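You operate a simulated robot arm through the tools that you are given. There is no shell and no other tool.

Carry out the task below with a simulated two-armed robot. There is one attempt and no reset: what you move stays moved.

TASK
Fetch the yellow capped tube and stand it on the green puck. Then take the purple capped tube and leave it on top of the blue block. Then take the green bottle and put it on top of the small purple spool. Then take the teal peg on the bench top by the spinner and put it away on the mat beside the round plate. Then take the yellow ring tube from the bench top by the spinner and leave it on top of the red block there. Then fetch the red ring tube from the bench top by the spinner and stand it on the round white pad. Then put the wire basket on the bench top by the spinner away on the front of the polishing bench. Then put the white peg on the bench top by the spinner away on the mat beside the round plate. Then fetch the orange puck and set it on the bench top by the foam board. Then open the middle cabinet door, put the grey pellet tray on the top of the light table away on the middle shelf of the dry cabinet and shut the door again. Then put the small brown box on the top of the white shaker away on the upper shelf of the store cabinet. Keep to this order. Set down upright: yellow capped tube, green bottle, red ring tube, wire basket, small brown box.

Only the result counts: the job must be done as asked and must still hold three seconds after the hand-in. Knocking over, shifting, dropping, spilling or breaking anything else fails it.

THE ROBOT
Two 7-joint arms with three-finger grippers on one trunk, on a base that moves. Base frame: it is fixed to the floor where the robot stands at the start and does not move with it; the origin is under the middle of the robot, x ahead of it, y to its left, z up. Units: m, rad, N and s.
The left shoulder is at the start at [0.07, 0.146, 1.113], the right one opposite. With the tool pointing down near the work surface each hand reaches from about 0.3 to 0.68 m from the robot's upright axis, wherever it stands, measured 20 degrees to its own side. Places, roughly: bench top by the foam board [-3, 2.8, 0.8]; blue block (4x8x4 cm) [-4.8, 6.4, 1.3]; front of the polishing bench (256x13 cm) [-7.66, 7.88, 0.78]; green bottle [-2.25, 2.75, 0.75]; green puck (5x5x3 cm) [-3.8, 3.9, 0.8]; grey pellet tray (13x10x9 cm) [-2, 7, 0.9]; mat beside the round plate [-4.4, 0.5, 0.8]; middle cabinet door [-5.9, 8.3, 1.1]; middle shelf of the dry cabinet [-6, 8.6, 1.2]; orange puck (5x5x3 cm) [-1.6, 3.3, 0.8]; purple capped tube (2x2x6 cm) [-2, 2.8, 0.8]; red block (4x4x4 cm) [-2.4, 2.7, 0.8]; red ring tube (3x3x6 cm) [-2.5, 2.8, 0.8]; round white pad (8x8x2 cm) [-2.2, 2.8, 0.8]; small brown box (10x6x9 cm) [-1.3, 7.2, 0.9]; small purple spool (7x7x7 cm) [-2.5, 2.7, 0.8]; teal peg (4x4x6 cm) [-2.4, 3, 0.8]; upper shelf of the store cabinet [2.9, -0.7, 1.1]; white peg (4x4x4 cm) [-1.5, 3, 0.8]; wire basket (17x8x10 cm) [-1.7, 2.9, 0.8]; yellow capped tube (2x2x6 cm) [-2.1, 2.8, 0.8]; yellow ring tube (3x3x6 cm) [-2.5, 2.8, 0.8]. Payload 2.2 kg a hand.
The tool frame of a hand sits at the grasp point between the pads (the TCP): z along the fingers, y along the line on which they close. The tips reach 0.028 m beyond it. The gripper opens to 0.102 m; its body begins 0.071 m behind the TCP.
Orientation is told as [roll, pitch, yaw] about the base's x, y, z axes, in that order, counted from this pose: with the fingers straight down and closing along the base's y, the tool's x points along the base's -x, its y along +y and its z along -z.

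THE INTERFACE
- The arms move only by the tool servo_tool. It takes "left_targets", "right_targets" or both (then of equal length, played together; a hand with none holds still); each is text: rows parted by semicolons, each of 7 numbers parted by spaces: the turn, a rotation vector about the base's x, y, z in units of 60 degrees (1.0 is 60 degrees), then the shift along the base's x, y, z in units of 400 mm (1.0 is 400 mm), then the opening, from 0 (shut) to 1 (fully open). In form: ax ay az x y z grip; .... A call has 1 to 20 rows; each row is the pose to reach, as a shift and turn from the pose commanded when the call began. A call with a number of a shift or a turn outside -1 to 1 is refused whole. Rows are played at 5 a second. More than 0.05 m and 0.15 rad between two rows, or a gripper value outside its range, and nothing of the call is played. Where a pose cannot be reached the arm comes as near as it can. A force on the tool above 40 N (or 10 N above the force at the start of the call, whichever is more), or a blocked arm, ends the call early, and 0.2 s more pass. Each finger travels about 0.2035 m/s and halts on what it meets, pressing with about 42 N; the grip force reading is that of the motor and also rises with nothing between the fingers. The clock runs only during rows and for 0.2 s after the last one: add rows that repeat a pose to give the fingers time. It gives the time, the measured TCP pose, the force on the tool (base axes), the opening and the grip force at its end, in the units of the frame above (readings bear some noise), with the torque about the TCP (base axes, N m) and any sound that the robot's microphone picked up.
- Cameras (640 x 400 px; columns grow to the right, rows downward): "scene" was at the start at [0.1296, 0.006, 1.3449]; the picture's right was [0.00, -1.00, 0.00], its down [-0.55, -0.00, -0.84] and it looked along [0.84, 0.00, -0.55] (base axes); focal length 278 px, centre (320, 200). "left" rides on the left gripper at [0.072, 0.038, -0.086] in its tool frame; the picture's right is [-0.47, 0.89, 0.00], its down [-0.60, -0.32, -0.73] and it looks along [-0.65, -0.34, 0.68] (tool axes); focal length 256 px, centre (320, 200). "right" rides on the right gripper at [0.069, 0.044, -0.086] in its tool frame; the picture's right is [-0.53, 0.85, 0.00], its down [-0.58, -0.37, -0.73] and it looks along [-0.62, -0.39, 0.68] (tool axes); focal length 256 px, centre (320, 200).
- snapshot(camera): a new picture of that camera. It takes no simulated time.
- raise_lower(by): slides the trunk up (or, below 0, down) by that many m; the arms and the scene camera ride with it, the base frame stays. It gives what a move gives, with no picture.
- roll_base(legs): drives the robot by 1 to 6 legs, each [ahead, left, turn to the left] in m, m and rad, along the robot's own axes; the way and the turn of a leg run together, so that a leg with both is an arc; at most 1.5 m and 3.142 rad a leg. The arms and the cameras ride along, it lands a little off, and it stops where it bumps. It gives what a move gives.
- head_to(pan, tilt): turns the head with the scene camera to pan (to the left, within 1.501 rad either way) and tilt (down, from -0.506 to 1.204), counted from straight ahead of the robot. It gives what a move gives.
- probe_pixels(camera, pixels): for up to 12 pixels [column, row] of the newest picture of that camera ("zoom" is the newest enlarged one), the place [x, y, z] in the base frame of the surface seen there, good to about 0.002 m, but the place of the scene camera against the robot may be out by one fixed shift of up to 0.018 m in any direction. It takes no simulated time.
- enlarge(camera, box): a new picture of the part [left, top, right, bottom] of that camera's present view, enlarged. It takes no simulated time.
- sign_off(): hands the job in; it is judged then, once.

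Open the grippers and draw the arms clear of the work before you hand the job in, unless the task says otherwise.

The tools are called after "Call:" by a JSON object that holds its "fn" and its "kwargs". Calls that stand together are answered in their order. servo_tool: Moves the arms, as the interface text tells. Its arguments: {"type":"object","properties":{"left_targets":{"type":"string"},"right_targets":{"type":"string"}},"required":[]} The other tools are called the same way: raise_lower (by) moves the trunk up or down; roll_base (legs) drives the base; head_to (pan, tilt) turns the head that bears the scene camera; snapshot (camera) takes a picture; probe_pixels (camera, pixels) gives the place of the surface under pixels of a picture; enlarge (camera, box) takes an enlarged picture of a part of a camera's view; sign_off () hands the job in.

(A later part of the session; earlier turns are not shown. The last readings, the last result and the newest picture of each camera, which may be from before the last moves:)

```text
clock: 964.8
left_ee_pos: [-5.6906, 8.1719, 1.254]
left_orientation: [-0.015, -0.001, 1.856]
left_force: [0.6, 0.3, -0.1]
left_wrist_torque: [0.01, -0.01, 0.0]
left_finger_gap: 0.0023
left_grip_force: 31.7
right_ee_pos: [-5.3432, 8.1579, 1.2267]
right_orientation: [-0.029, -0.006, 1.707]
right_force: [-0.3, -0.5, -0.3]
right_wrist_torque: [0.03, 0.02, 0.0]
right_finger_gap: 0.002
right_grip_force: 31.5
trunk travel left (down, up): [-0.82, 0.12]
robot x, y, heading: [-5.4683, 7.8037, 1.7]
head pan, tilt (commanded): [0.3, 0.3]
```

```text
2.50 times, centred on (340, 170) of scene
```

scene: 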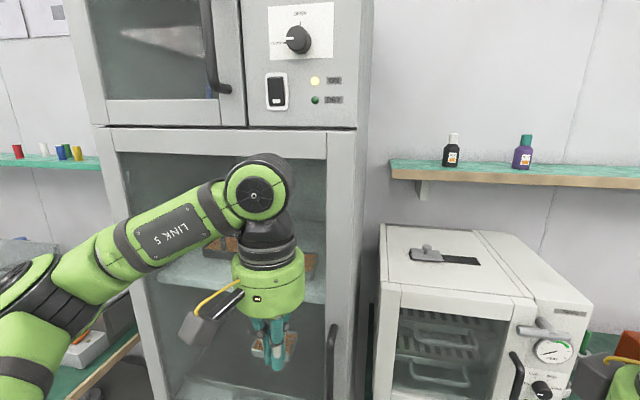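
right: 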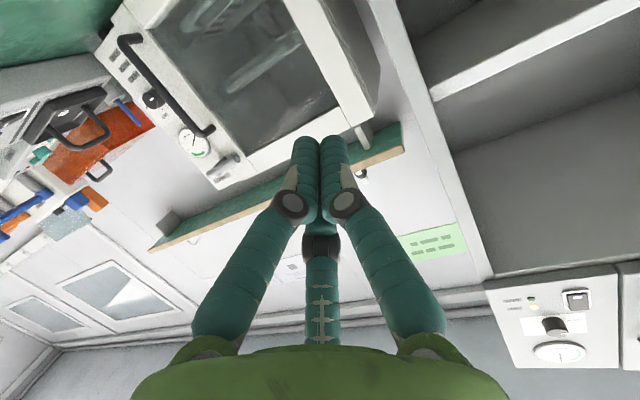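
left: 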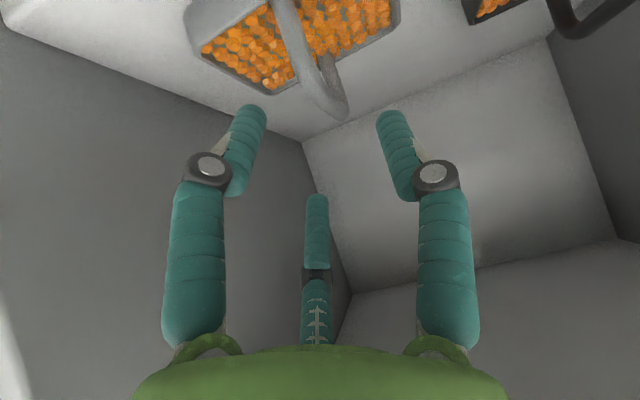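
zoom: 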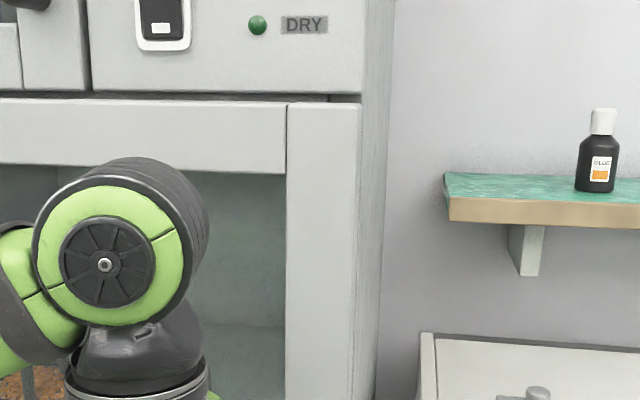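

The door is still about 2° (≈1.7 cm) open. I push it gently shut with the left arm.

Call:
{"fn": "servo_tool", "kwargs": {"left_targets": "0 0 0 0 0.08 0 0; 0 0 0 0 0.16 0 0; 0 0 0 0 0.23 0 0; 0 0 0 0 0.27 0 0; 0 0 0 0 0.3 0 0; 0 0 0 0 0.32 0 0; 0 0 0 0 0.335 0 0; 0 0 0 0 0.345 0 0; 0 0 0 0 0.355 0 0; 0 0 0 0 0.355 0 0"}}

Call:
{"fn": "snapshot", "kwargs": {"camera": "scene"}}

Call:
{"fn": "probe_pixels", "kwargs": {"camera": "scene", "pixels": [[320, 145], [335, 145], [350, 145], [120, 140], [340, 220], [345, 110]]}}

```text
clock: 966.6
left_ee_pos: [-5.6896, 8.2968, 1.2543]
left_orientation: [-0.008, 0.005, 1.855]
left_force: [1.0, -24.0, -3.7]
left_wrist_torque: [2.78, 0.05, 0.78]
left_finger_gap: 0.0018
left_grip_force: 31.9
right_ee_pos: [-5.3425, 8.1513, 1.2267]
right_orientation: [-0.029, -0.01, 1.709]
right_force: [0.5, 0.0, -0.4]
right_wrist_torque: [0.02, -0.01, 0.02]
right_finger_gap: 0.0022
right_grip_force: 30.9
trunk travel left (down, up): [-0.82, 0.12]
robot x, y, heading: [-5.472, 7.802, 1.703]
head pan, tilt (commanded): [0.3, 0.3]
stopped in row 8 (left hand): the force on the tool passed its limit at 44 N (the readings are from after the stop); the commanded pose is now the measured one
```

```text
taken
```

scene: 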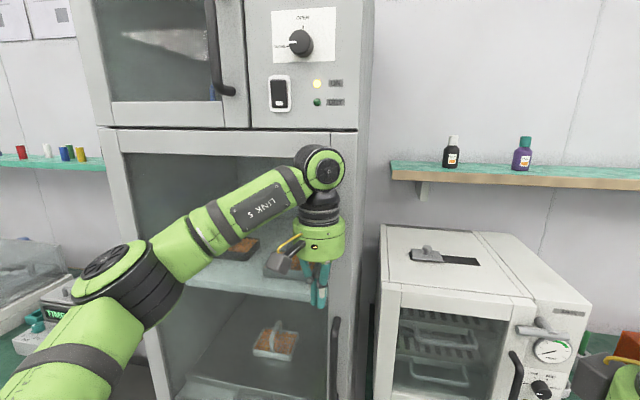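

```text
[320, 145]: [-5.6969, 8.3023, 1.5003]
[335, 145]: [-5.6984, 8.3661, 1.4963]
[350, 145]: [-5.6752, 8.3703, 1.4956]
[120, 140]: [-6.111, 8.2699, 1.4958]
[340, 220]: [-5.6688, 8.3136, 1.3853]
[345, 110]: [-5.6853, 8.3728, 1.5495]
```

The door face is now flush with its original closed position (y 8.370 at x -5.675). I withdraw the left hand and check that the door stays shut.

Call:
{"fn": "servo_tool", "kwargs": {"left_targets": "0 0 0 0 -0.04 0 0; 0 0 0 0 -0.12 0 0; 0 0 0 0 -0.2 0 0; 0 0 0 0 -0.3 0 0; 0 0 0 0 -0.3 0 0"}}

Call:
{"fn": "roll_base", "kwargs": {"legs": [[-0.3, 0, 0]]}}

Call:
{"fn": "snapshot", "kwargs": {"camera": "scene"}}

```text
clock: 967.8
left_ee_pos: [-5.6889, 8.1874, 1.2496]
left_orientation: [-0.008, 0.007, 1.855]
left_force: [1.0, 0.0, -0.9]
left_wrist_torque: [0.0, -0.04, 0.02]
left_finger_gap: 0.0019
left_grip_force: 31.4
right_ee_pos: [-5.3415, 8.1584, 1.2252]
right_orientation: [-0.026, -0.004, 1.708]
right_force: [-0.2, -0.7, -1.2]
right_wrist_torque: [-0.01, 0.02, -0.01]
right_finger_gap: 0.0019
right_grip_force: 31.3
trunk travel left (down, up): [-0.82, 0.12]
robot x, y, heading: [-5.4706, 7.8023, 1.699]
head pan, tilt (commanded): [0.3, 0.3]
```

```text
clock: 969.8
left_ee_pos: [-5.6497, 7.8952, 1.2482]
left_orientation: [-0.008, 0.011, 1.853]
left_force: [0.9, 0.0, -0.1]
left_wrist_torque: [-0.04, -0.01, 0.05]
left_finger_gap: 0.0019
left_grip_force: 31.0
right_ee_pos: [-5.3026, 7.867, 1.2247]
right_orientation: [-0.027, -0.002, 1.705]
right_force: [-0.3, 0.3, -0.7]
right_wrist_torque: [-0.03, -0.02, -0.01]
right_finger_gap: 0.0023
right_grip_force: 30.9
trunk travel left (down, up): [-0.82, 0.12]
robot x, y, heading: [-5.4342, 7.5054, 1.702]
head pan, tilt (commanded): [0.3, 0.3]
```

```text
taken
```

scene: 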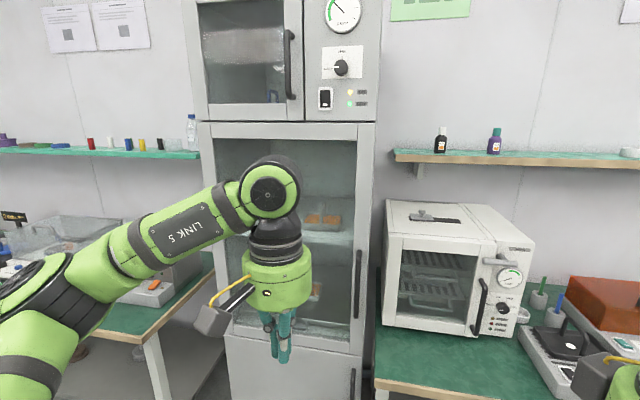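

The door is shut and stays shut; the "DRY" lamp is lit green. Last task: the brown box. I lower the trunk and drive east along the back aisle to the white table's right end.

Call:
{"fn": "raise_lower", "kwargs": {"by": -0.17}}

Call:
{"fn": "roll_base", "kwargs": {"legs": [[0, -1.5, 0.043], [0, -1.5, 0], [0, -1.5, 0], [0, 0, 1.571]]}}

Call:
{"fn": "servo_tool", "kwargs": {"left_targets": "0 0 0 0 0 0 0.4; 0 0 0 0 0 0 0.8; 0 0 0 0 0 0 1; 0 0 0 0 0 0 1", "right_targets": "0 0 0 0 0 0 0.4; 0 0 0 0 0 0 0.8; 0 0 0 0 0 0 1; 0 0 0 0 0 0 1"}}

Call:
{"fn": "head_to", "kwargs": {"pan": 0.6, "tilt": 0.5}}

Call:
{"fn": "snapshot", "kwargs": {"camera": "scene"}}

```text
clock: 971.7
left_ee_pos: [-5.6492, 7.8938, 1.0778]
left_orientation: [-0.008, 0.01, 1.854]
left_force: [0.4, 0.5, -0.1]
left_wrist_torque: [-0.01, -0.03, 0.0]
left_finger_gap: 0.0023
left_grip_force: 30.9
right_ee_pos: [-5.3019, 7.8653, 1.0537]
right_orientation: [-0.026, -0.004, 1.706]
right_force: [-0.7, 0.0, 0.7]
right_wrist_torque: [-0.01, -0.03, 0.0]
right_finger_gap: 0.0022
right_grip_force: 31.0
trunk travel left (down, up): [-0.65, 0.29]
robot x, y, heading: [-5.4321, 7.5077, 1.7]
head pan, tilt (commanded): [0.3, 0.3]
```

```text
clock: 997.0
left_ee_pos: [-1.3791, 8.0362, 1.0779]
left_orientation: [-0.008, 0.011, -2.822]
left_force: [0.2, 0.4, 1.1]
left_wrist_torque: [0.01, 0.0, -0.03]
left_finger_gap: 0.0021
left_grip_force: 31.3
right_ee_pos: [-1.3629, 8.3824, 1.0536]
right_orientation: [-0.026, -0.004, -2.97]
right_force: [0.5, -0.8, 0.4]
right_wrist_torque: [-0.02, -0.01, -0.01]
right_finger_gap: 0.0019
right_grip_force: 31.2
trunk travel left (down, up): [-0.65, 0.29]
robot x, y, heading: [-0.9957, 8.2649, -2.968]
head pan, tilt (commanded): [0.3, 0.3]
```

```text
clock: 998.0
left_ee_pos: [-1.3782, 8.0338, 1.0788]
left_orientation: [-0.007, 0.01, -2.82]
left_force: [-0.2, -0.2, 0.4]
left_wrist_torque: [-0.01, -0.02, 0.08]
left_finger_gap: 0.1019
left_grip_force: 0.0
right_ee_pos: [-1.362, 8.3833, 1.055]
right_orientation: [-0.025, -0.003, -2.968]
right_force: [0.5, -0.2, 0.5]
right_wrist_torque: [0.0, -0.02, -0.02]
right_finger_gap: 0.1019
right_grip_force: 0.1
trunk travel left (down, up): [-0.65, 0.29]
robot x, y, heading: [-1.0012, 8.2665, -2.974]
head pan, tilt (commanded): [0.3, 0.3]
```

```text
clock: 998.8
left_ee_pos: [-1.3799, 8.0357, 1.0787]
left_orientation: [-0.008, 0.011, -2.82]
left_force: [0.1, -0.6, 0.0]
left_wrist_torque: [0.0, 0.03, 0.02]
left_finger_gap: 0.1021
left_grip_force: 0.0
right_ee_pos: [-1.3623, 8.3841, 1.0558]
right_orientation: [-0.025, -0.004, -2.97]
right_force: [0.8, 0.3, -0.2]
right_wrist_torque: [0.03, 0.02, -0.01]
right_finger_gap: 0.1019
right_grip_force: 0.1
trunk travel left (down, up): [-0.65, 0.29]
robot x, y, heading: [-1.0041, 8.2643, -2.977]
head pan, tilt (commanded): [0.6, 0.499]
```

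```text
taken
```

scene: 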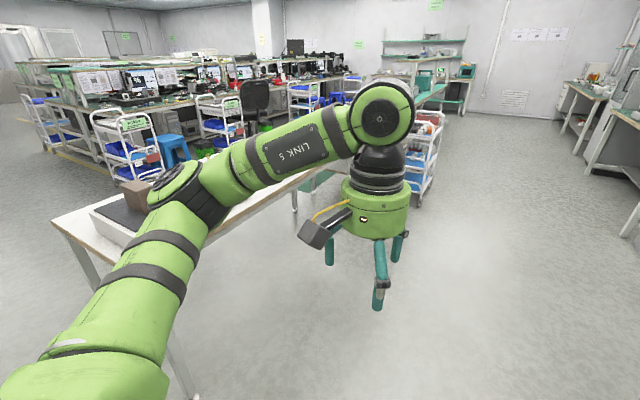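

The box on the shaker is seen at (130, 195). I step back east and slide left (south) to the table's right end.

Call:
{"fn": "roll_base", "kwargs": {"legs": [[-0.18, 0, 0.01], [0, 0.95, 0]]}}

Call:
{"fn": "head_to", "kwargs": {"pan": 0.0, "tilt": 0.6}}

Call:
{"fn": "snapshot", "kwargs": {"camera": "scene"}}

```text
clock: 1004.8
left_ee_pos: [-1.0264, 7.137, 1.08]
left_orientation: [-0.008, 0.01, -2.804]
left_force: [-0.5, 0.3, 0.3]
left_wrist_torque: [0.04, 0.01, -0.01]
left_finger_gap: 0.102
left_grip_force: 0.1
right_ee_pos: [-1.0174, 7.4859, 1.0549]
right_orientation: [-0.028, -0.004, -2.952]
right_force: [-0.3, -1.2, 0.1]
right_wrist_torque: [-0.03, 0.03, 0.02]
right_finger_gap: 0.1018
right_grip_force: 0.2
trunk travel left (down, up): [-0.65, 0.29]
robot x, y, heading: [-0.6537, 7.3804, -2.955]
head pan, tilt (commanded): [0.6, 0.499]
```

```text
clock: 1005.8
left_ee_pos: [-1.0263, 7.1376, 1.079]
left_orientation: [-0.008, 0.01, -2.804]
left_force: [-0.3, 0.2, -0.5]
left_wrist_torque: [-0.01, 0.03, 0.01]
left_finger_gap: 0.1018
left_grip_force: 0.2
right_ee_pos: [-1.0157, 7.4853, 1.0548]
right_orientation: [-0.028, -0.004, -2.952]
right_force: [-0.2, 0.4, -0.1]
right_wrist_torque: [0.01, -0.01, 0.02]
right_finger_gap: 0.1021
right_grip_force: 0.1
trunk travel left (down, up): [-0.65, 0.29]
robot x, y, heading: [-0.6579, 7.3747, -2.954]
head pan, tilt (commanded): [0.0, 0.6]
```

```text
taken
```

scene: 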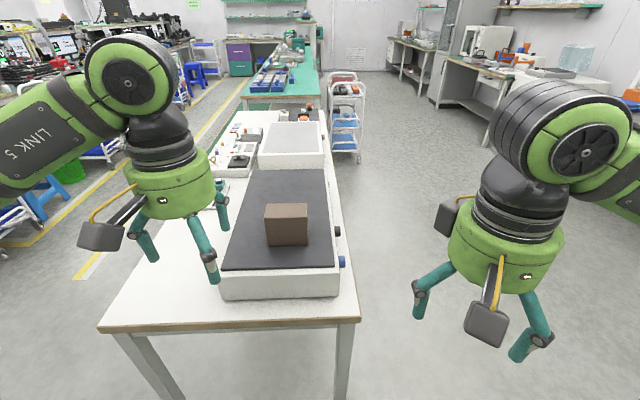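

The brown box stands at (287, 225) on the shaker's black mat. I enlarge and probe it.

Call:
{"fn": "enlarge", "kwargs": {"camera": "scene", "box": [220, 170, 360, 310]}}

Call:
{"fn": "probe_pixels", "kwargs": {"camera": "scene", "pixels": [[266, 210], [306, 210], [276, 204], [305, 203], [287, 207], [268, 243], [307, 243], [287, 225], [240, 262], [335, 262], [280, 310], [355, 320]]}}

```text
2.86 times, centred on (290, 240) of scene
```

zoom: 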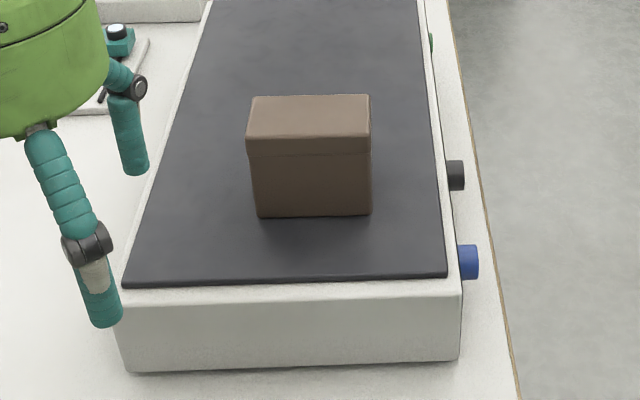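

```text
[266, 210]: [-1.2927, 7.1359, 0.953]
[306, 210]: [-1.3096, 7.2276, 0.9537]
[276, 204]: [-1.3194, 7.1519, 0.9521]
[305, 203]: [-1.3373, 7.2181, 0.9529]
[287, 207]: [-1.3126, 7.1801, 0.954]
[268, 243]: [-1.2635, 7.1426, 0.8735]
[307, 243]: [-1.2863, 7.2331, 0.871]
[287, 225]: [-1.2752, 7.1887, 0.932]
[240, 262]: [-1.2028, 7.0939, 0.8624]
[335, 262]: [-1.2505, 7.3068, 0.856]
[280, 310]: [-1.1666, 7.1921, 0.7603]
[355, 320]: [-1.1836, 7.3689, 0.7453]
```

The box is 9.3 cm wide along the table's short side, 5.5 cm thin along the table, 9 cm tall. I go round to the north side, where my fingers close across its thin side without turning the wrist.

Call:
{"fn": "roll_base", "kwargs": {"legs": [[0, -0.9, 0], [0, 0, 1.558], [0, -0.838, 0], [0.4, 0, 0]]}}

Call:
{"fn": "head_to", "kwargs": {"pan": 0.2, "tilt": 0.8}}

Call:
{"fn": "snapshot", "kwargs": {"camera": "scene"}}

Call:
{"fn": "snapshot", "kwargs": {"camera": "left"}}

```text
clock: 1020.5
left_ee_pos: [-1.3372, 7.3408, 1.0798]
left_orientation: [-0.005, 0.008, -1.246]
left_force: [0.1, -0.6, 0.0]
left_wrist_torque: [-0.02, 0.01, 0.0]
left_finger_gap: 0.1019
left_grip_force: 0.1
right_ee_pos: [-1.685, 7.3551, 1.055]
right_orientation: [-0.026, -0.004, -1.394]
right_force: [0.2, 0.6, -0.5]
right_wrist_torque: [-0.02, 0.02, 0.03]
right_finger_gap: 0.1021
right_grip_force: 0.0
trunk travel left (down, up): [-0.65, 0.29]
robot x, y, heading: [-1.5715, 7.7183, -1.4]
head pan, tilt (commanded): [0.0, 0.6]
```

```text
clock: 1021.2
left_ee_pos: [-1.3377, 7.3404, 1.078]
left_orientation: [-0.007, 0.011, -1.247]
left_force: [0.0, 0.2, 0.7]
left_wrist_torque: [0.0, 0.03, 0.01]
left_finger_gap: 0.1018
left_grip_force: 0.1
right_ee_pos: [-1.6858, 7.3559, 1.0547]
right_orientation: [-0.026, -0.004, -1.395]
right_force: [0.0, -0.6, 0.1]
right_wrist_torque: [0.0, 0.02, 0.0]
right_finger_gap: 0.1019
right_grip_force: 0.1
trunk travel left (down, up): [-0.65, 0.29]
robot x, y, heading: [-1.5712, 7.7151, -1.4]
head pan, tilt (commanded): [0.201, 0.799]
```

```text
taken
```

scene: 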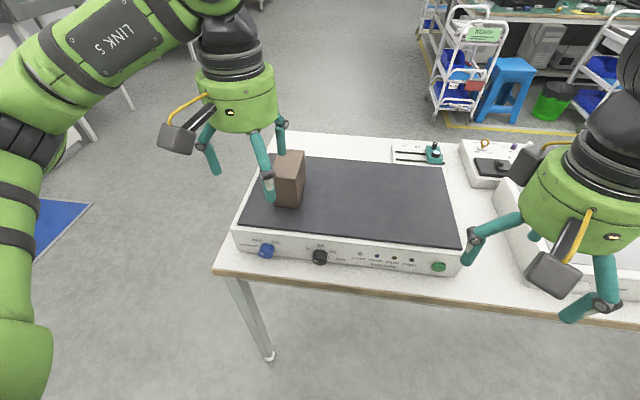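

```text
taken
```

left: 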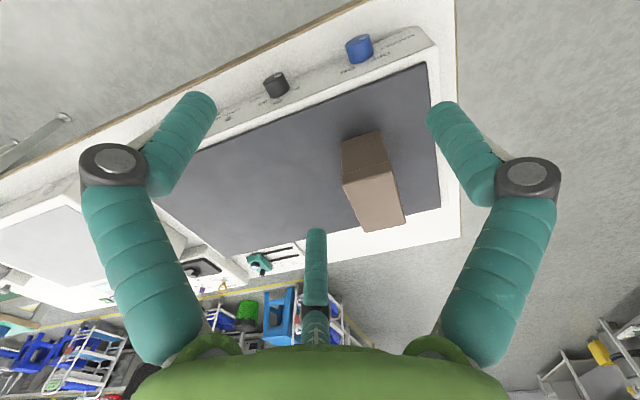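

The box is seen well in the left wrist view at (375, 195). I enlarge and probe its top corners.

Call:
{"fn": "enlarge", "kwargs": {"camera": "left", "box": [320, 110, 440, 250]}}

Call:
{"fn": "probe_pixels", "kwargs": {"camera": "left", "pixels": [[345, 183], [391, 174], [403, 217], [363, 230], [372, 200], [345, 145], [380, 133], [370, 180], [350, 165], [398, 195]]}}

```text
2.86 times, centred on (380, 180) of left
```

zoom: 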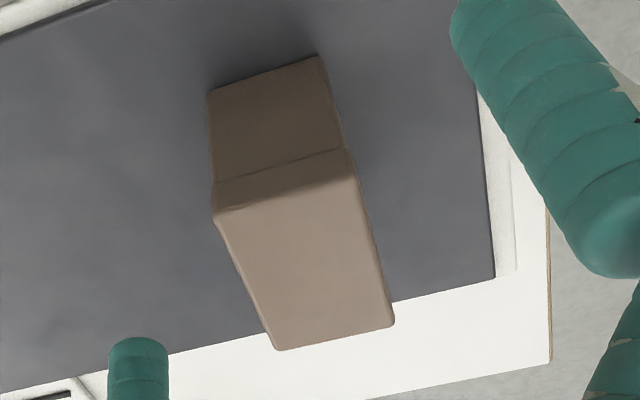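

```text
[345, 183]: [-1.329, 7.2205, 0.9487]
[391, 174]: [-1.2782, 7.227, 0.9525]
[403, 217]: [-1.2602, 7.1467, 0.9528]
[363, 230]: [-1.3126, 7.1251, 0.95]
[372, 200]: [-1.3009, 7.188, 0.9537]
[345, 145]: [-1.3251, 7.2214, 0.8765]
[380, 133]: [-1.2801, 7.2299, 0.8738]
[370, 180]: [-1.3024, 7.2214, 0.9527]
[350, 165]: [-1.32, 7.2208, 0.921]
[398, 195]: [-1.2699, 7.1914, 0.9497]
```

The top corners give a 5.2 × 9.1 cm box centred at (-1.294, 7.178), thin axis at 11°. I turn the left hand by -7.6° and move it above the box, offset so that the single finger and the pair will meet the two long faces together.

Call:
{"fn": "servo_tool", "kwargs": {"left_targets": "0 0 -0.03 0.016 -0.083 -0.015 1; 0 0 -0.06 0.032 -0.165 -0.03 1; 0 0 -0.09 0.048 -0.247 -0.045 1; 0 0 -0.12 0.064 -0.33 -0.06 1; 0 0 -0.127 0.0788 -0.4118 -0.075 1; 0 0 -0.127 0.0788 -0.4118 -0.075 1"}}

Call:
{"fn": "snapshot", "kwargs": {"camera": "left"}}

Call:
{"fn": "enlarge", "kwargs": {"camera": "left", "box": [220, 30, 420, 160]}}

```text
clock: 1022.6
left_ee_pos: [-1.3055, 7.1767, 1.0498]
left_orientation: [-0.006, 0.01, -1.382]
left_force: [0.1, 0.3, -0.8]
left_wrist_torque: [-0.01, 0.03, -0.01]
left_finger_gap: 0.1018
left_grip_force: 0.1
right_ee_pos: [-1.6862, 7.3565, 1.0552]
right_orientation: [-0.025, -0.002, -1.395]
right_force: [-0.6, 0.2, 0.4]
right_wrist_torque: [0.0, -0.01, 0.02]
right_finger_gap: 0.1018
right_grip_force: 0.1
trunk travel left (down, up): [-0.65, 0.29]
robot x, y, heading: [-1.5716, 7.7186, -1.398]
head pan, tilt (commanded): [0.201, 0.799]
```

```text
taken
```

left: 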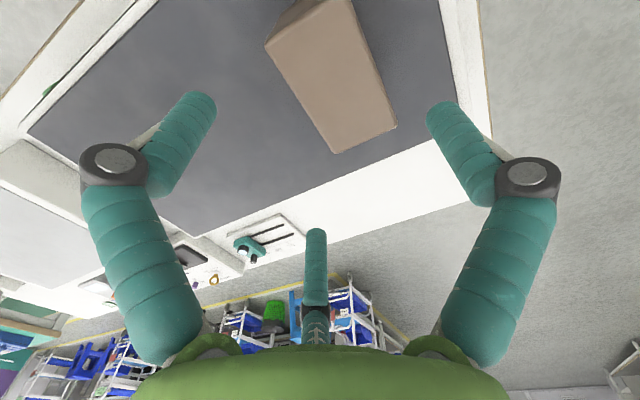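

```text
3.08 times, centred on (320, 95) of left
```

zoom: 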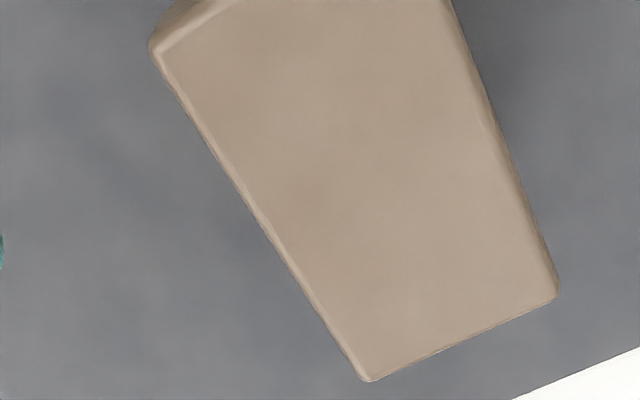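

I probe the corners again from above to refine the centre.

Call:
{"fn": "probe_pixels", "kwargs": {"camera": "left", "pixels": [[270, 44], [336, 150], [392, 127], [349, 3], [304, 98], [372, 65], [364, 139], [300, 30], [330, 75]]}}

```text
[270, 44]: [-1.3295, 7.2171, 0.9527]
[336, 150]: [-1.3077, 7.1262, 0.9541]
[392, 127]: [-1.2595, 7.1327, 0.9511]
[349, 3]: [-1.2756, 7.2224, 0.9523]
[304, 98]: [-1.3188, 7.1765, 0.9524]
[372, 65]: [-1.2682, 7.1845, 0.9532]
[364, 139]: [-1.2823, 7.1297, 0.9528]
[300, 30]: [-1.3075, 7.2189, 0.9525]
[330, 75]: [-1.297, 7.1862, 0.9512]
```

The box centre is (-1.293, 7.1746); I correct by 4 mm and descend slowly around the box to z≈0.913.

Call:
{"fn": "servo_tool", "kwargs": {"left_targets": "0 0 0 0.001 -0.011 0 1; 0 0 0 0.001 -0.011 -0.08 1; 0 0 0 0.001 -0.011 -0.14 1; 0 0 0 0.001 -0.011 -0.2 1; 0 0 0 0.001 -0.011 -0.26 1; 0 0 0 0.001 -0.011 -0.32 1; 0 0 0 0.001 -0.011 -0.342 1; 0 0 0 0.001 -0.011 -0.342 1"}}

Call:
{"fn": "snapshot", "kwargs": {"camera": "left"}}

Call:
{"fn": "snapshot", "kwargs": {"camera": "scene"}}

```text
clock: 1024.4
left_ee_pos: [-1.3058, 7.173, 0.9127]
left_orientation: [-0.006, 0.011, -1.379]
left_force: [0.1, 0.3, 0.0]
left_wrist_torque: [0.0, 0.0, -0.03]
left_finger_gap: 0.1021
left_grip_force: 0.1
right_ee_pos: [-1.6854, 7.3549, 1.0541]
right_orientation: [-0.026, -0.004, -1.396]
right_force: [-0.9, -0.4, -0.1]
right_wrist_torque: [-0.01, 0.03, -0.02]
right_finger_gap: 0.1022
right_grip_force: 0.0
trunk travel left (down, up): [-0.65, 0.29]
robot x, y, heading: [-1.5695, 7.7201, -1.402]
head pan, tilt (commanded): [0.201, 0.799]
```

```text
taken
```

left: 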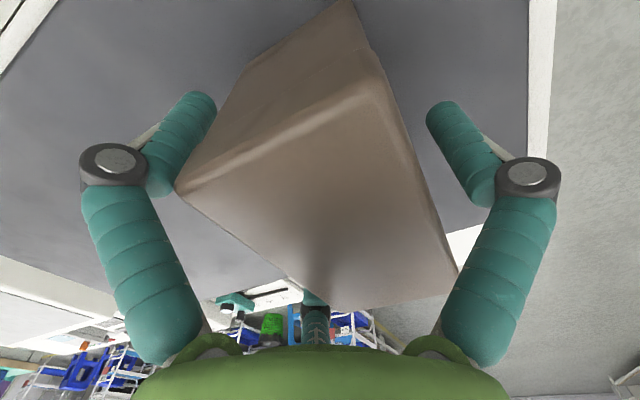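

```text
taken
```

scene: 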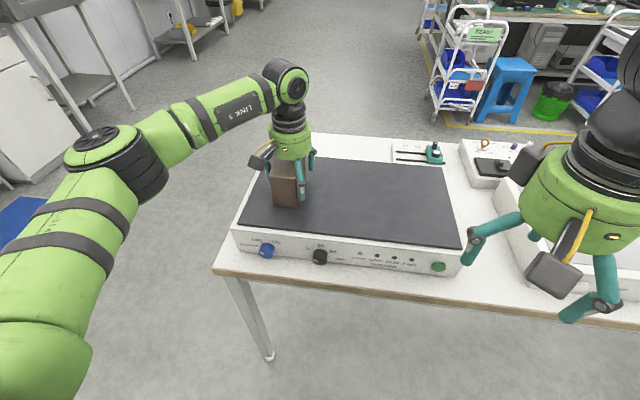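

The box is between the fingers without contact. I close on it.

Call:
{"fn": "servo_tool", "kwargs": {"left_targets": "0 0 0 0 0 0 0.9; 0 0 0 0 0 0 0.8; 0 0 0 0 0 0 0.7; 0 0 0 0 0 0 0.6; 0 0 0 0 0 0 0.4; 0 0 0 0 0 0 0.2; 0 0 0 0 0 0 0; 0 0 0 0 0 0 0"}}

Call:
{"fn": "snapshot", "kwargs": {"camera": "left"}}

Call:
{"fn": "enlarge", "kwargs": {"camera": "scene", "box": [220, 50, 380, 250]}}

```text
clock: 1026.2
left_ee_pos: [-1.3063, 7.1719, 0.9126]
left_orientation: [-0.007, 0.009, -1.379]
left_force: [2.1, -2.0, 6.2]
left_wrist_torque: [0.2, -0.35, -0.11]
left_finger_gap: 0.0805
left_grip_force: 42.6
right_ee_pos: [-1.6852, 7.356, 1.0554]
right_orientation: [-0.025, -0.003, -1.394]
right_force: [-1.2, 0.7, -0.5]
right_wrist_torque: [0.02, 0.0, -0.01]
right_finger_gap: 0.102
right_grip_force: 0.0
trunk travel left (down, up): [-0.65, 0.29]
robot x, y, heading: [-1.5735, 7.7197, -1.396]
head pan, tilt (commanded): [0.201, 0.799]
```

```text
taken
```

left: 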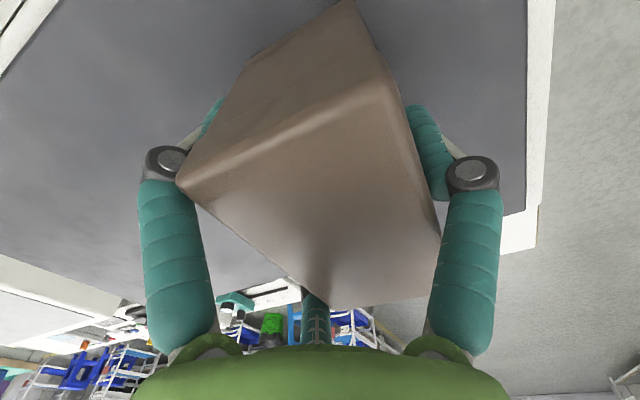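

```text
2.00 times, centred on (300, 150) of scene
```

zoom: 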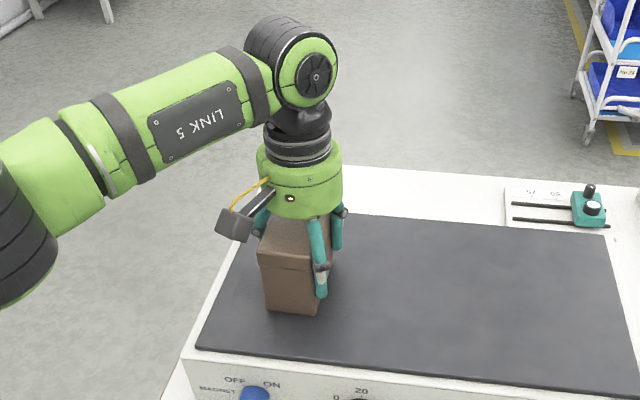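

The box is gripped (gap 0.0805). The shaker's front panel reads "MAGNET OFF/ON"; I look at it before lifting.

Call:
{"fn": "enlarge", "kwargs": {"camera": "scene", "box": [225, 215, 385, 285]}}

```text
4.00 times, centred on (305, 250) of scene
```

zoom: 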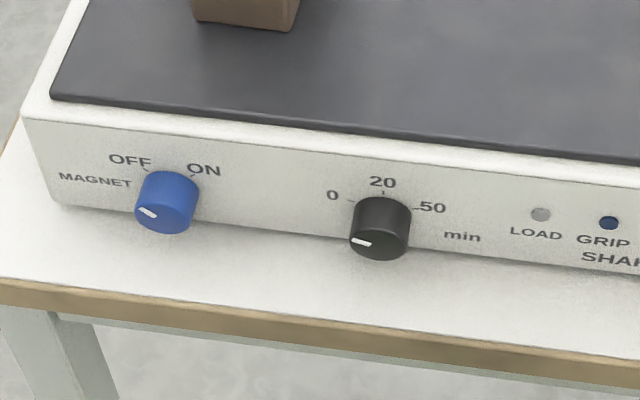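

The magnet pointer is on the OFF side and the GRIP lamp is dark, so the box should come free. I lift 2 cm gently and check.

Call:
{"fn": "servo_tool", "kwargs": {"left_targets": "0 0 0 0 0 0.01 0; 0 0 0 0 0 0.02 0; 0 0 0 0 0 0.035 0; 0 0 0 0 0 0.05 0; 0 0 0 0 0 0.05 0"}}

Call:
{"fn": "snapshot", "kwargs": {"camera": "left"}}

Call:
{"fn": "enlarge", "kwargs": {"camera": "scene", "box": [220, 50, 380, 250]}}

```text
clock: 1027.4
left_ee_pos: [-1.3051, 7.1711, 0.9324]
left_orientation: [-0.008, 0.012, -1.382]
left_force: [-0.3, 0.4, -1.7]
left_wrist_torque: [-0.02, 0.0, 0.0]
left_finger_gap: 0.0803
left_grip_force: 41.9
right_ee_pos: [-1.6853, 7.3552, 1.0553]
right_orientation: [-0.027, -0.004, -1.395]
right_force: [0.6, 0.3, -0.2]
right_wrist_torque: [-0.02, 0.01, 0.02]
right_finger_gap: 0.1017
right_grip_force: 0.1
trunk travel left (down, up): [-0.65, 0.29]
robot x, y, heading: [-1.5732, 7.7162, -1.401]
head pan, tilt (commanded): [0.201, 0.799]
```

```text
taken
```

left: 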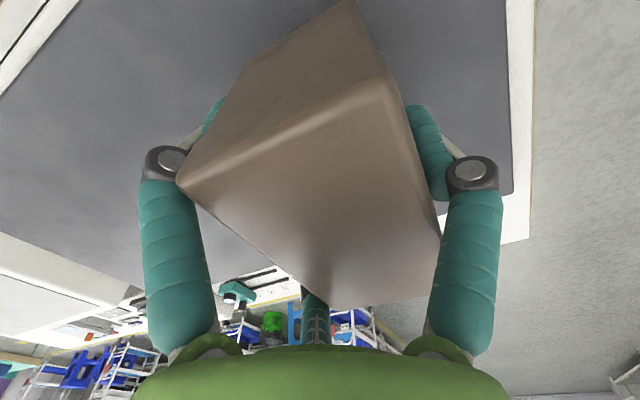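

```text
2.00 times, centred on (300, 150) of scene
```

zoom: 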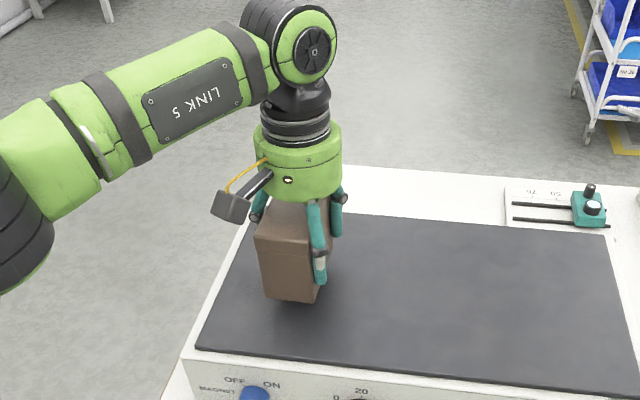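

The box comes up cleanly (1.7 N, no slip). I lift it to z≈1.03 and draw it in.

Call:
{"fn": "servo_tool", "kwargs": {"left_targets": "0 0 0 0 0 0.08 0; 0 0 0 0 0 0.16 0; 0 0 0 0 0 0.25 0; 0 0 0 -0.02 0.09 0.25 0; 0 0 0 -0.04 0.18 0.25 0; 0 0 0 -0.06 0.27 0.25 0; 0 0 0 -0.08 0.36 0.25 0; 0 0 0 -0.09 0.43 0.25 0; 0 0 0 -0.09 0.43 0.25 0"}}

Call:
{"fn": "roll_base", "kwargs": {"legs": [[-0.4, 0, 0], [0, 0.8, 0], [1.15, 0, 0], [1.15, 0, 0]]}}

Call:
{"fn": "head_to", "kwargs": {"pan": 0.2, "tilt": 0.35}}

Call:
{"fn": "snapshot", "kwargs": {"camera": "scene"}}

```text
clock: 1029.4
left_ee_pos: [-1.3406, 7.3429, 1.0327]
left_orientation: [-0.007, 0.011, -1.38]
left_force: [0.6, -1.1, -1.0]
left_wrist_torque: [-0.02, 0.02, -0.01]
left_finger_gap: 0.0803
left_grip_force: 41.5
right_ee_pos: [-1.6855, 7.3565, 1.054]
right_orientation: [-0.027, -0.003, -1.395]
right_force: [-0.2, -0.1, 0.7]
right_wrist_torque: [-0.01, 0.0, -0.03]
right_finger_gap: 0.102
right_grip_force: 0.1
trunk travel left (down, up): [-0.65, 0.29]
robot x, y, heading: [-1.5696, 7.7152, -1.4]
head pan, tilt (commanded): [0.201, 0.799]
```

```text
clock: 1046.6
left_ee_pos: [-0.2714, 5.6077, 1.0327]
left_orientation: [-0.006, 0.008, -1.4]
left_force: [0.3, -0.5, -1.6]
left_wrist_torque: [-0.02, 0.01, 0.01]
left_finger_gap: 0.0804
left_grip_force: 42.2
right_ee_pos: [-0.6149, 5.6259, 1.0554]
right_orientation: [-0.028, -0.002, -1.413]
right_force: [0.6, 0.3, 0.1]
right_wrist_torque: [-0.02, 0.02, 0.04]
right_finger_gap: 0.102
right_grip_force: 0.0
trunk travel left (down, up): [-0.65, 0.29]
robot x, y, heading: [-0.4957, 5.9838, -1.417]
head pan, tilt (commanded): [0.201, 0.799]
```

```text
clock: 1047.5
left_ee_pos: [-0.272, 5.6084, 1.033]
left_orientation: [-0.007, 0.011, -1.4]
left_force: [-0.1, 0.6, -1.7]
left_wrist_torque: [-0.01, 0.0, 0.02]
left_finger_gap: 0.0803
left_grip_force: 41.8
right_ee_pos: [-0.6145, 5.6256, 1.0556]
right_orientation: [-0.026, -0.003, -1.414]
right_force: [-0.3, -0.3, 0.4]
right_wrist_torque: [-0.03, -0.01, 0.0]
right_finger_gap: 0.102
right_grip_force: 0.0
trunk travel left (down, up): [-0.65, 0.29]
robot x, y, heading: [-0.4915, 5.988, -1.417]
head pan, tilt (commanded): [0.201, 0.351]
```

```text
taken
```

scene: 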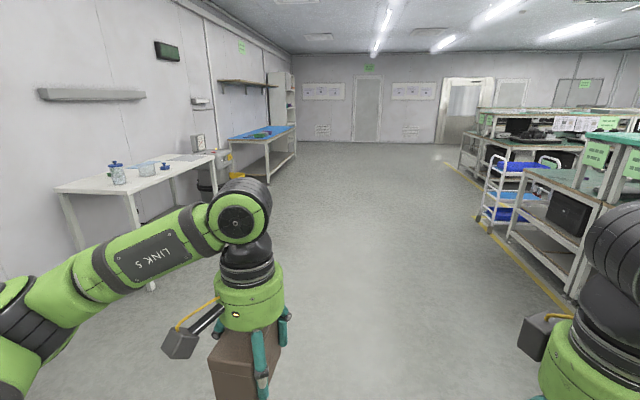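

The way south is clear; the store cabinet is the white shelving at (285, 110). I probe the furniture along the east wall.

Call:
{"fn": "probe_pixels", "kwargs": {"camera": "scene", "pixels": [[150, 285], [232, 180], [268, 182], [296, 153], [290, 130], [288, 90], [200, 160], [250, 178], [275, 75], [293, 75]]}}

Call:
{"fn": "enlarge", "kwargs": {"camera": "scene", "box": [180, 50, 340, 190]}}

```text
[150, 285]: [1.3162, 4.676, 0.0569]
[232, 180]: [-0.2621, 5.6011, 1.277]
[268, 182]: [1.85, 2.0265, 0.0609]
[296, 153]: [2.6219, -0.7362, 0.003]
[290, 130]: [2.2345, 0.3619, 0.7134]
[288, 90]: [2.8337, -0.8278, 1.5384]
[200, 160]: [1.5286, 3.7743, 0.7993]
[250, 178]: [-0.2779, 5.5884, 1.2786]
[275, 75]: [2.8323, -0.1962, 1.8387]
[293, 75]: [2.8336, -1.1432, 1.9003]
```

```text
2.86 times, centred on (260, 120) of scene
```

zoom: 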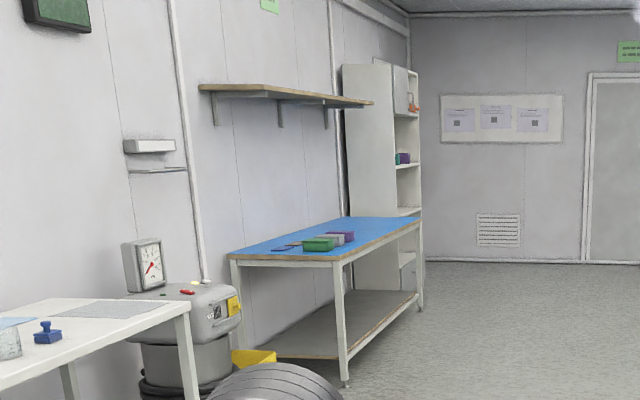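

The cabinet's shelves are open, with about 0.4 m of height above the upper shelf. I drive south along the open floor and turn to face the cabinet.

Call:
{"fn": "roll_base", "kwargs": {"legs": [[1.47, 0.025, 0], [1.47, 0.025, 0], [1.47, 0.025, 0], [1.47, 0.025, 0], [0, 0, 1.417], [1.0, -0.85, 0]]}}

Call:
{"fn": "head_to", "kwargs": {"pan": 0.0, "tilt": 0.2}}

Call:
{"fn": "snapshot", "kwargs": {"camera": "scene"}}

```text
clock: 1085.2
left_ee_pos: [1.8255, -0.5244, 1.0325]
left_orientation: [-0.007, 0.009, 0.007]
left_force: [-0.7, 0.2, -1.4]
left_wrist_torque: [-0.04, -0.01, 0.01]
left_finger_gap: 0.0804
left_grip_force: 41.9
right_ee_pos: [1.7513, -0.8584, 1.0548]
right_orientation: [-0.026, -0.004, -0.007]
right_force: [0.0, 0.1, -0.1]
right_wrist_torque: [-0.02, 0.02, -0.01]
right_finger_gap: 0.1022
right_grip_force: 0.0
trunk travel left (down, up): [-0.65, 0.29]
robot x, y, heading: [1.4164, -0.6823, -0.008]
head pan, tilt (commanded): [0.201, 0.351]
```

```text
clock: 1085.9
left_ee_pos: [1.8265, -0.5236, 1.0314]
left_orientation: [-0.007, 0.01, 0.008]
left_force: [0.5, 0.6, -1.9]
left_wrist_torque: [-0.01, -0.02, 0.01]
left_finger_gap: 0.0806
left_grip_force: 41.7
right_ee_pos: [1.7511, -0.8591, 1.055]
right_orientation: [-0.027, -0.005, -0.007]
right_force: [-0.5, -1.1, 0.3]
right_wrist_torque: [0.01, -0.01, 0.0]
right_finger_gap: 0.1021
right_grip_force: 0.1
trunk travel left (down, up): [-0.65, 0.29]
robot x, y, heading: [1.4165, -0.6795, -0.011]
head pan, tilt (commanded): [0.0, 0.201]
```

```text
taken
```

scene: 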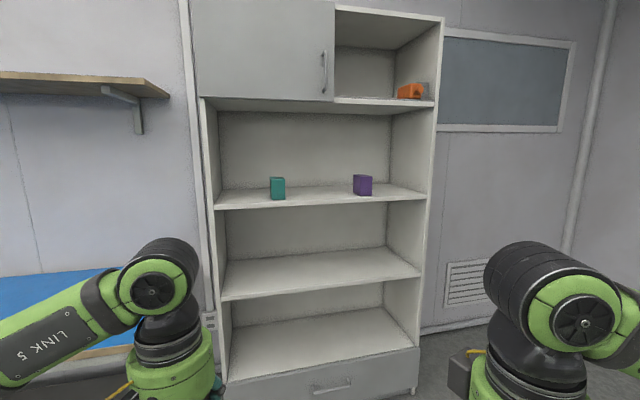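

The upper shelf carries a teal box (277, 188) and a purple box (362, 185). I probe the shelf, the boxes and the board above.

Call:
{"fn": "probe_pixels", "kwargs": {"camera": "scene", "pixels": [[277, 198], [277, 180], [362, 193], [362, 178], [320, 203], [320, 190], [240, 207], [415, 196], [320, 110], [320, 102], [390, 190], [320, 385]]}}

Call:
{"fn": "enlarge", "kwargs": {"camera": "scene", "box": [190, 80, 450, 240]}}

```text
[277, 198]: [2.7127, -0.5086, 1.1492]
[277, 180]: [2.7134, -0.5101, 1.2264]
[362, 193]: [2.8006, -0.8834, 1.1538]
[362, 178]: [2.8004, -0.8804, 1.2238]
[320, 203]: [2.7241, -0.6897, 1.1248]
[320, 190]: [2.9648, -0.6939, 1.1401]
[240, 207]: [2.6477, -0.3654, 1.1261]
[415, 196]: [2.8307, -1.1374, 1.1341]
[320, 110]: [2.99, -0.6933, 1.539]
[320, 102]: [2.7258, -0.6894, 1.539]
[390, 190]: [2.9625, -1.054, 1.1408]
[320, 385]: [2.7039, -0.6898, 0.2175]
```

```text
2.46 times, centred on (320, 160) of scene
```

zoom: 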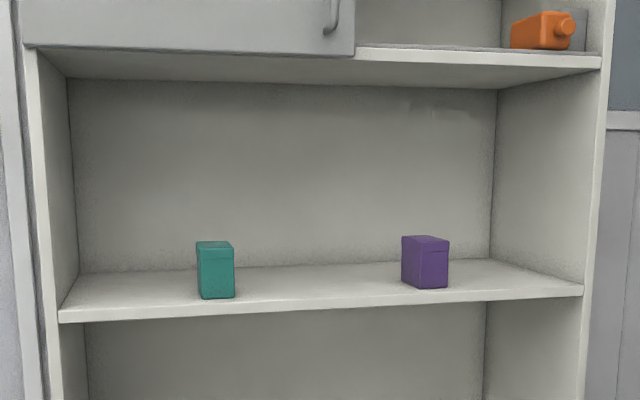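

The shelf top is at z≈1.14, its front runs from (2.65, -0.37) to (2.83, -1.14), and the board above is at 1.54. I will set the box between the teal and purple ones, at about (2.84, -0.67). I raise the trunk 0.14 m, square up to the cabinet, and draw the right hand in.

Call:
{"fn": "raise_lower", "kwargs": {"by": 0.14}}

Call:
{"fn": "roll_base", "kwargs": {"legs": [[0, 0, 0.245], [0.5746, -0.5024, 0]]}}

Call:
{"fn": "servo_tool", "kwargs": {"left_targets": "0 0 0 0.09 0.02 0.03 0; 0 0 0 0.18 0.045 0.06 0; 0 0 0 0.27 0.07 0.09 0; 0 0 0 0.365 0.105 0.115 0; 0 0 0 0.365 0.105 0.115 0", "right_targets": "0 0 0 -0.05 -0.02 0 1; 0 0 0 -0.1 -0.04 0 1; 0 0 0 -0.15 -0.06 0 1; 0 0 0 -0.2 -0.08 0 1; 0 0 0 -0.2 -0.08 0 1"}}

Call:
{"fn": "head_to", "kwargs": {"pan": 0.1, "tilt": 0.4}}

Call:
{"fn": "snapshot", "kwargs": {"camera": "scene"}}

```text
clock: 1087.5
left_ee_pos: [1.8253, -0.5236, 1.1712]
left_orientation: [-0.008, 0.011, 0.007]
left_force: [-0.2, -0.2, -1.2]
left_wrist_torque: [-0.03, -0.02, 0.02]
left_finger_gap: 0.0801
left_grip_force: 42.5
right_ee_pos: [1.751, -0.8587, 1.1954]
right_orientation: [-0.026, -0.003, -0.007]
right_force: [-0.2, 1.0, 0.3]
right_wrist_torque: [-0.01, 0.0, 0.01]
right_finger_gap: 0.102
right_grip_force: 0.0
trunk travel left (down, up): [-0.79, 0.15]
robot x, y, heading: [1.4159, -0.6826, -0.008]
head pan, tilt (commanded): [0.0, 0.201]
```

```text
clock: 1092.5
left_ee_pos: [2.4488, -0.7877, 1.172]
left_orientation: [-0.006, 0.009, 0.246]
left_force: [-1.3, -0.5, -2.2]
left_wrist_torque: [-0.04, 0.01, 0.02]
left_finger_gap: 0.0802
left_grip_force: 42.4
right_ee_pos: [2.4577, -1.1311, 1.1947]
right_orientation: [-0.028, -0.002, 0.232]
right_force: [-0.4, 0.2, -0.2]
right_wrist_torque: [0.02, -0.04, 0.02]
right_finger_gap: 0.1022
right_grip_force: 0.1
trunk travel left (down, up): [-0.79, 0.15]
robot x, y, heading: [2.093, -1.0425, 0.227]
head pan, tilt (commanded): [0.0, 0.201]
```

```text
clock: 1093.7
left_ee_pos: [2.5971, -0.7448, 1.2182]
left_orientation: [-0.007, 0.01, 0.244]
left_force: [0.1, -0.3, -2.1]
left_wrist_torque: [-0.03, -0.02, 0.02]
left_finger_gap: 0.0803
left_grip_force: 41.9
right_ee_pos: [2.3785, -1.1649, 1.1946]
right_orientation: [-0.027, -0.003, 0.233]
right_force: [-0.3, 0.1, 0.0]
right_wrist_torque: [0.05, -0.04, 0.02]
right_finger_gap: 0.1021
right_grip_force: 0.2
trunk travel left (down, up): [-0.79, 0.15]
robot x, y, heading: [2.0909, -1.04, 0.227]
head pan, tilt (commanded): [0.0, 0.201]
```

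```text
clock: 1094.5
left_ee_pos: [2.5966, -0.7446, 1.219]
left_orientation: [-0.007, 0.009, 0.247]
left_force: [-0.1, 0.2, -1.2]
left_wrist_torque: [0.0, 0.03, -0.02]
left_finger_gap: 0.0803
left_grip_force: 42.4
right_ee_pos: [2.3777, -1.1644, 1.1953]
right_orientation: [-0.027, -0.002, 0.233]
right_force: [0.7, -0.3, 0.5]
right_wrist_torque: [0.02, 0.02, 0.01]
right_finger_gap: 0.102
right_grip_force: 0.0
trunk travel left (down, up): [-0.79, 0.15]
robot x, y, heading: [2.093, -1.0351, 0.229]
head pan, tilt (commanded): [0.099, 0.4]
```

```text
taken
```

scene: 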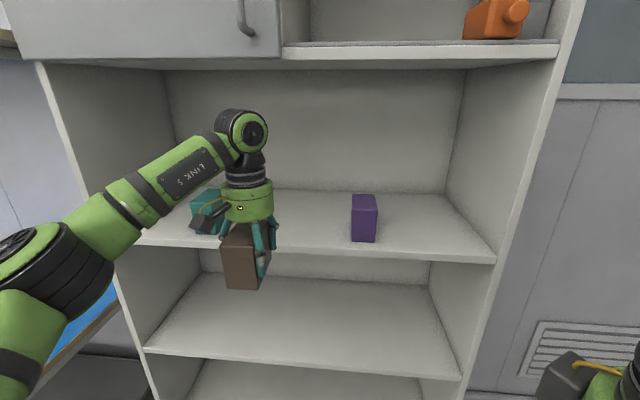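

The box is held before the shelf, slightly above it. I probe the shelf edge and the neighbours again from here.

Call:
{"fn": "probe_pixels", "kwargs": {"camera": "scene", "pixels": [[300, 250], [320, 245], [320, 225], [400, 255], [363, 238], [352, 215], [290, 215], [205, 225], [195, 205], [300, 200], [430, 68], [330, 68]]}}

Call:
{"fn": "snapshot", "kwargs": {"camera": "left"}}

```text
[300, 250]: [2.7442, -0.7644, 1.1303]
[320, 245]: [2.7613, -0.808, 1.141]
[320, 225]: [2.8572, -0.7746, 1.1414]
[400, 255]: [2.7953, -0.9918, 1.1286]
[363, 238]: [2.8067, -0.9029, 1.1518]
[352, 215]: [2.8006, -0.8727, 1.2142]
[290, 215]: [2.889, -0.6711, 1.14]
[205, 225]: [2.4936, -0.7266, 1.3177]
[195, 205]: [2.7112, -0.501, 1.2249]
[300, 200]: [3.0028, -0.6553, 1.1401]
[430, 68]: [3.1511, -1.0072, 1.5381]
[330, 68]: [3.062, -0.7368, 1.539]
```

```text
taken
```

left: 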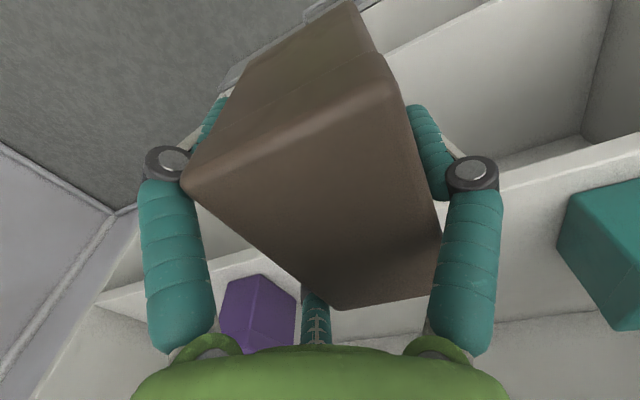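

The shelf surface is at z 1.1405; the middle of the free space is about (2.856, -0.693). I roll forward 0.264 m so the box hangs over that spot.

Call:
{"fn": "roll_base", "kwargs": {"legs": [[0.15, -0.0115, 0], [0.114, -0.009, 0]]}}

Call:
{"fn": "snapshot", "kwargs": {"camera": "scene"}}

Call:
{"fn": "snapshot", "kwargs": {"camera": "left"}}

```text
clock: 1096.6
left_ee_pos: [2.8557, -0.705, 1.2192]
left_orientation: [-0.007, 0.007, 0.248]
left_force: [0.0, 0.4, -1.5]
left_wrist_torque: [-0.02, -0.01, -0.01]
left_finger_gap: 0.0803
left_grip_force: 42.0
right_ee_pos: [2.6399, -1.1254, 1.1949]
right_orientation: [-0.026, -0.004, 0.234]
right_force: [-0.1, 0.6, -0.3]
right_wrist_torque: [0.02, -0.03, 0.0]
right_finger_gap: 0.102
right_grip_force: 0.0
trunk travel left (down, up): [-0.79, 0.15]
robot x, y, heading: [2.3509, -0.9985, 0.223]
head pan, tilt (commanded): [0.099, 0.4]
```

```text
taken
```

scene: 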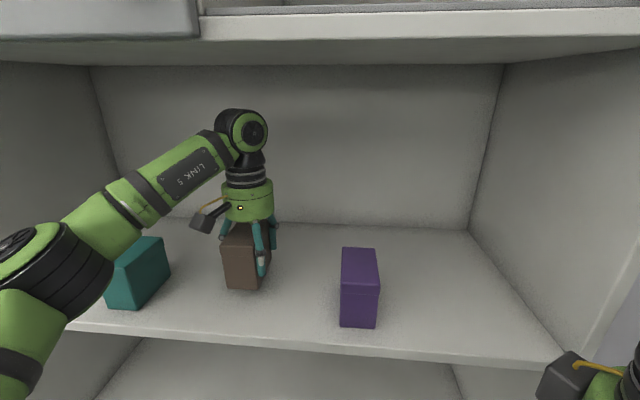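

```text
taken
```

left: 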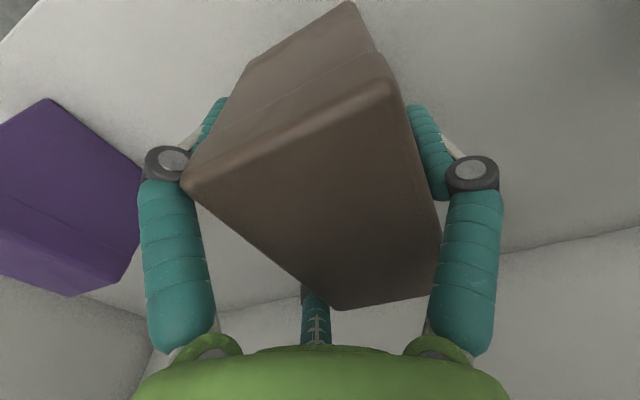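

The box is between its neighbours over the shelf. I lower it to just above the surface.

Call:
{"fn": "servo_tool", "kwargs": {"left_targets": "0 0 0 0 0 -0.03 0; 0 0 0 0 0 -0.05 0; 0 0 0 0 0 -0.064 0; 0 0 0 0 0 -0.064 0"}}

```text
clock: 1097.6
left_ee_pos: [2.858, -0.7048, 1.1934]
left_orientation: [-0.008, 0.007, 0.247]
left_force: [1.0, 0.2, -2.0]
left_wrist_torque: [0.0, -0.05, -0.01]
left_finger_gap: 0.0806
left_grip_force: 42.2
right_ee_pos: [2.64, -1.1246, 1.1953]
right_orientation: [-0.026, -0.004, 0.236]
right_force: [0.5, 0.1, 0.9]
right_wrist_torque: [-0.02, -0.02, -0.02]
right_finger_gap: 0.1018
right_grip_force: 0.0
trunk travel left (down, up): [-0.79, 0.15]
robot x, y, heading: [2.3564, -0.9966, 0.231]
head pan, tilt (commanded): [0.099, 0.4]
```

No contact yet. I creep 2.5 mm lower.

Call:
{"fn": "servo_tool", "kwargs": {"left_targets": "0 0 0 0 0 -0.003 0; 0 0 0 0 0 -0.0065 0; 0 0 0 0 0 -0.0065 0"}}

```text
clock: 1098.4
left_ee_pos: [2.8576, -0.7056, 1.1913]
left_orientation: [-0.007, 0.008, 0.246]
left_force: [-0.2, -0.4, 0.3]
left_wrist_torque: [0.14, -0.11, 0.0]
left_finger_gap: 0.0801
left_grip_force: 41.9
right_ee_pos: [2.6392, -1.1237, 1.1953]
right_orientation: [-0.028, -0.004, 0.234]
right_force: [0.0, -0.2, 0.0]
right_wrist_torque: [-0.01, -0.03, 0.0]
right_finger_gap: 0.1021
right_grip_force: 0.1
trunk travel left (down, up): [-0.79, 0.15]
robot x, y, heading: [2.3488, -1.0025, 0.23]
head pan, tilt (commanded): [0.099, 0.4]
```

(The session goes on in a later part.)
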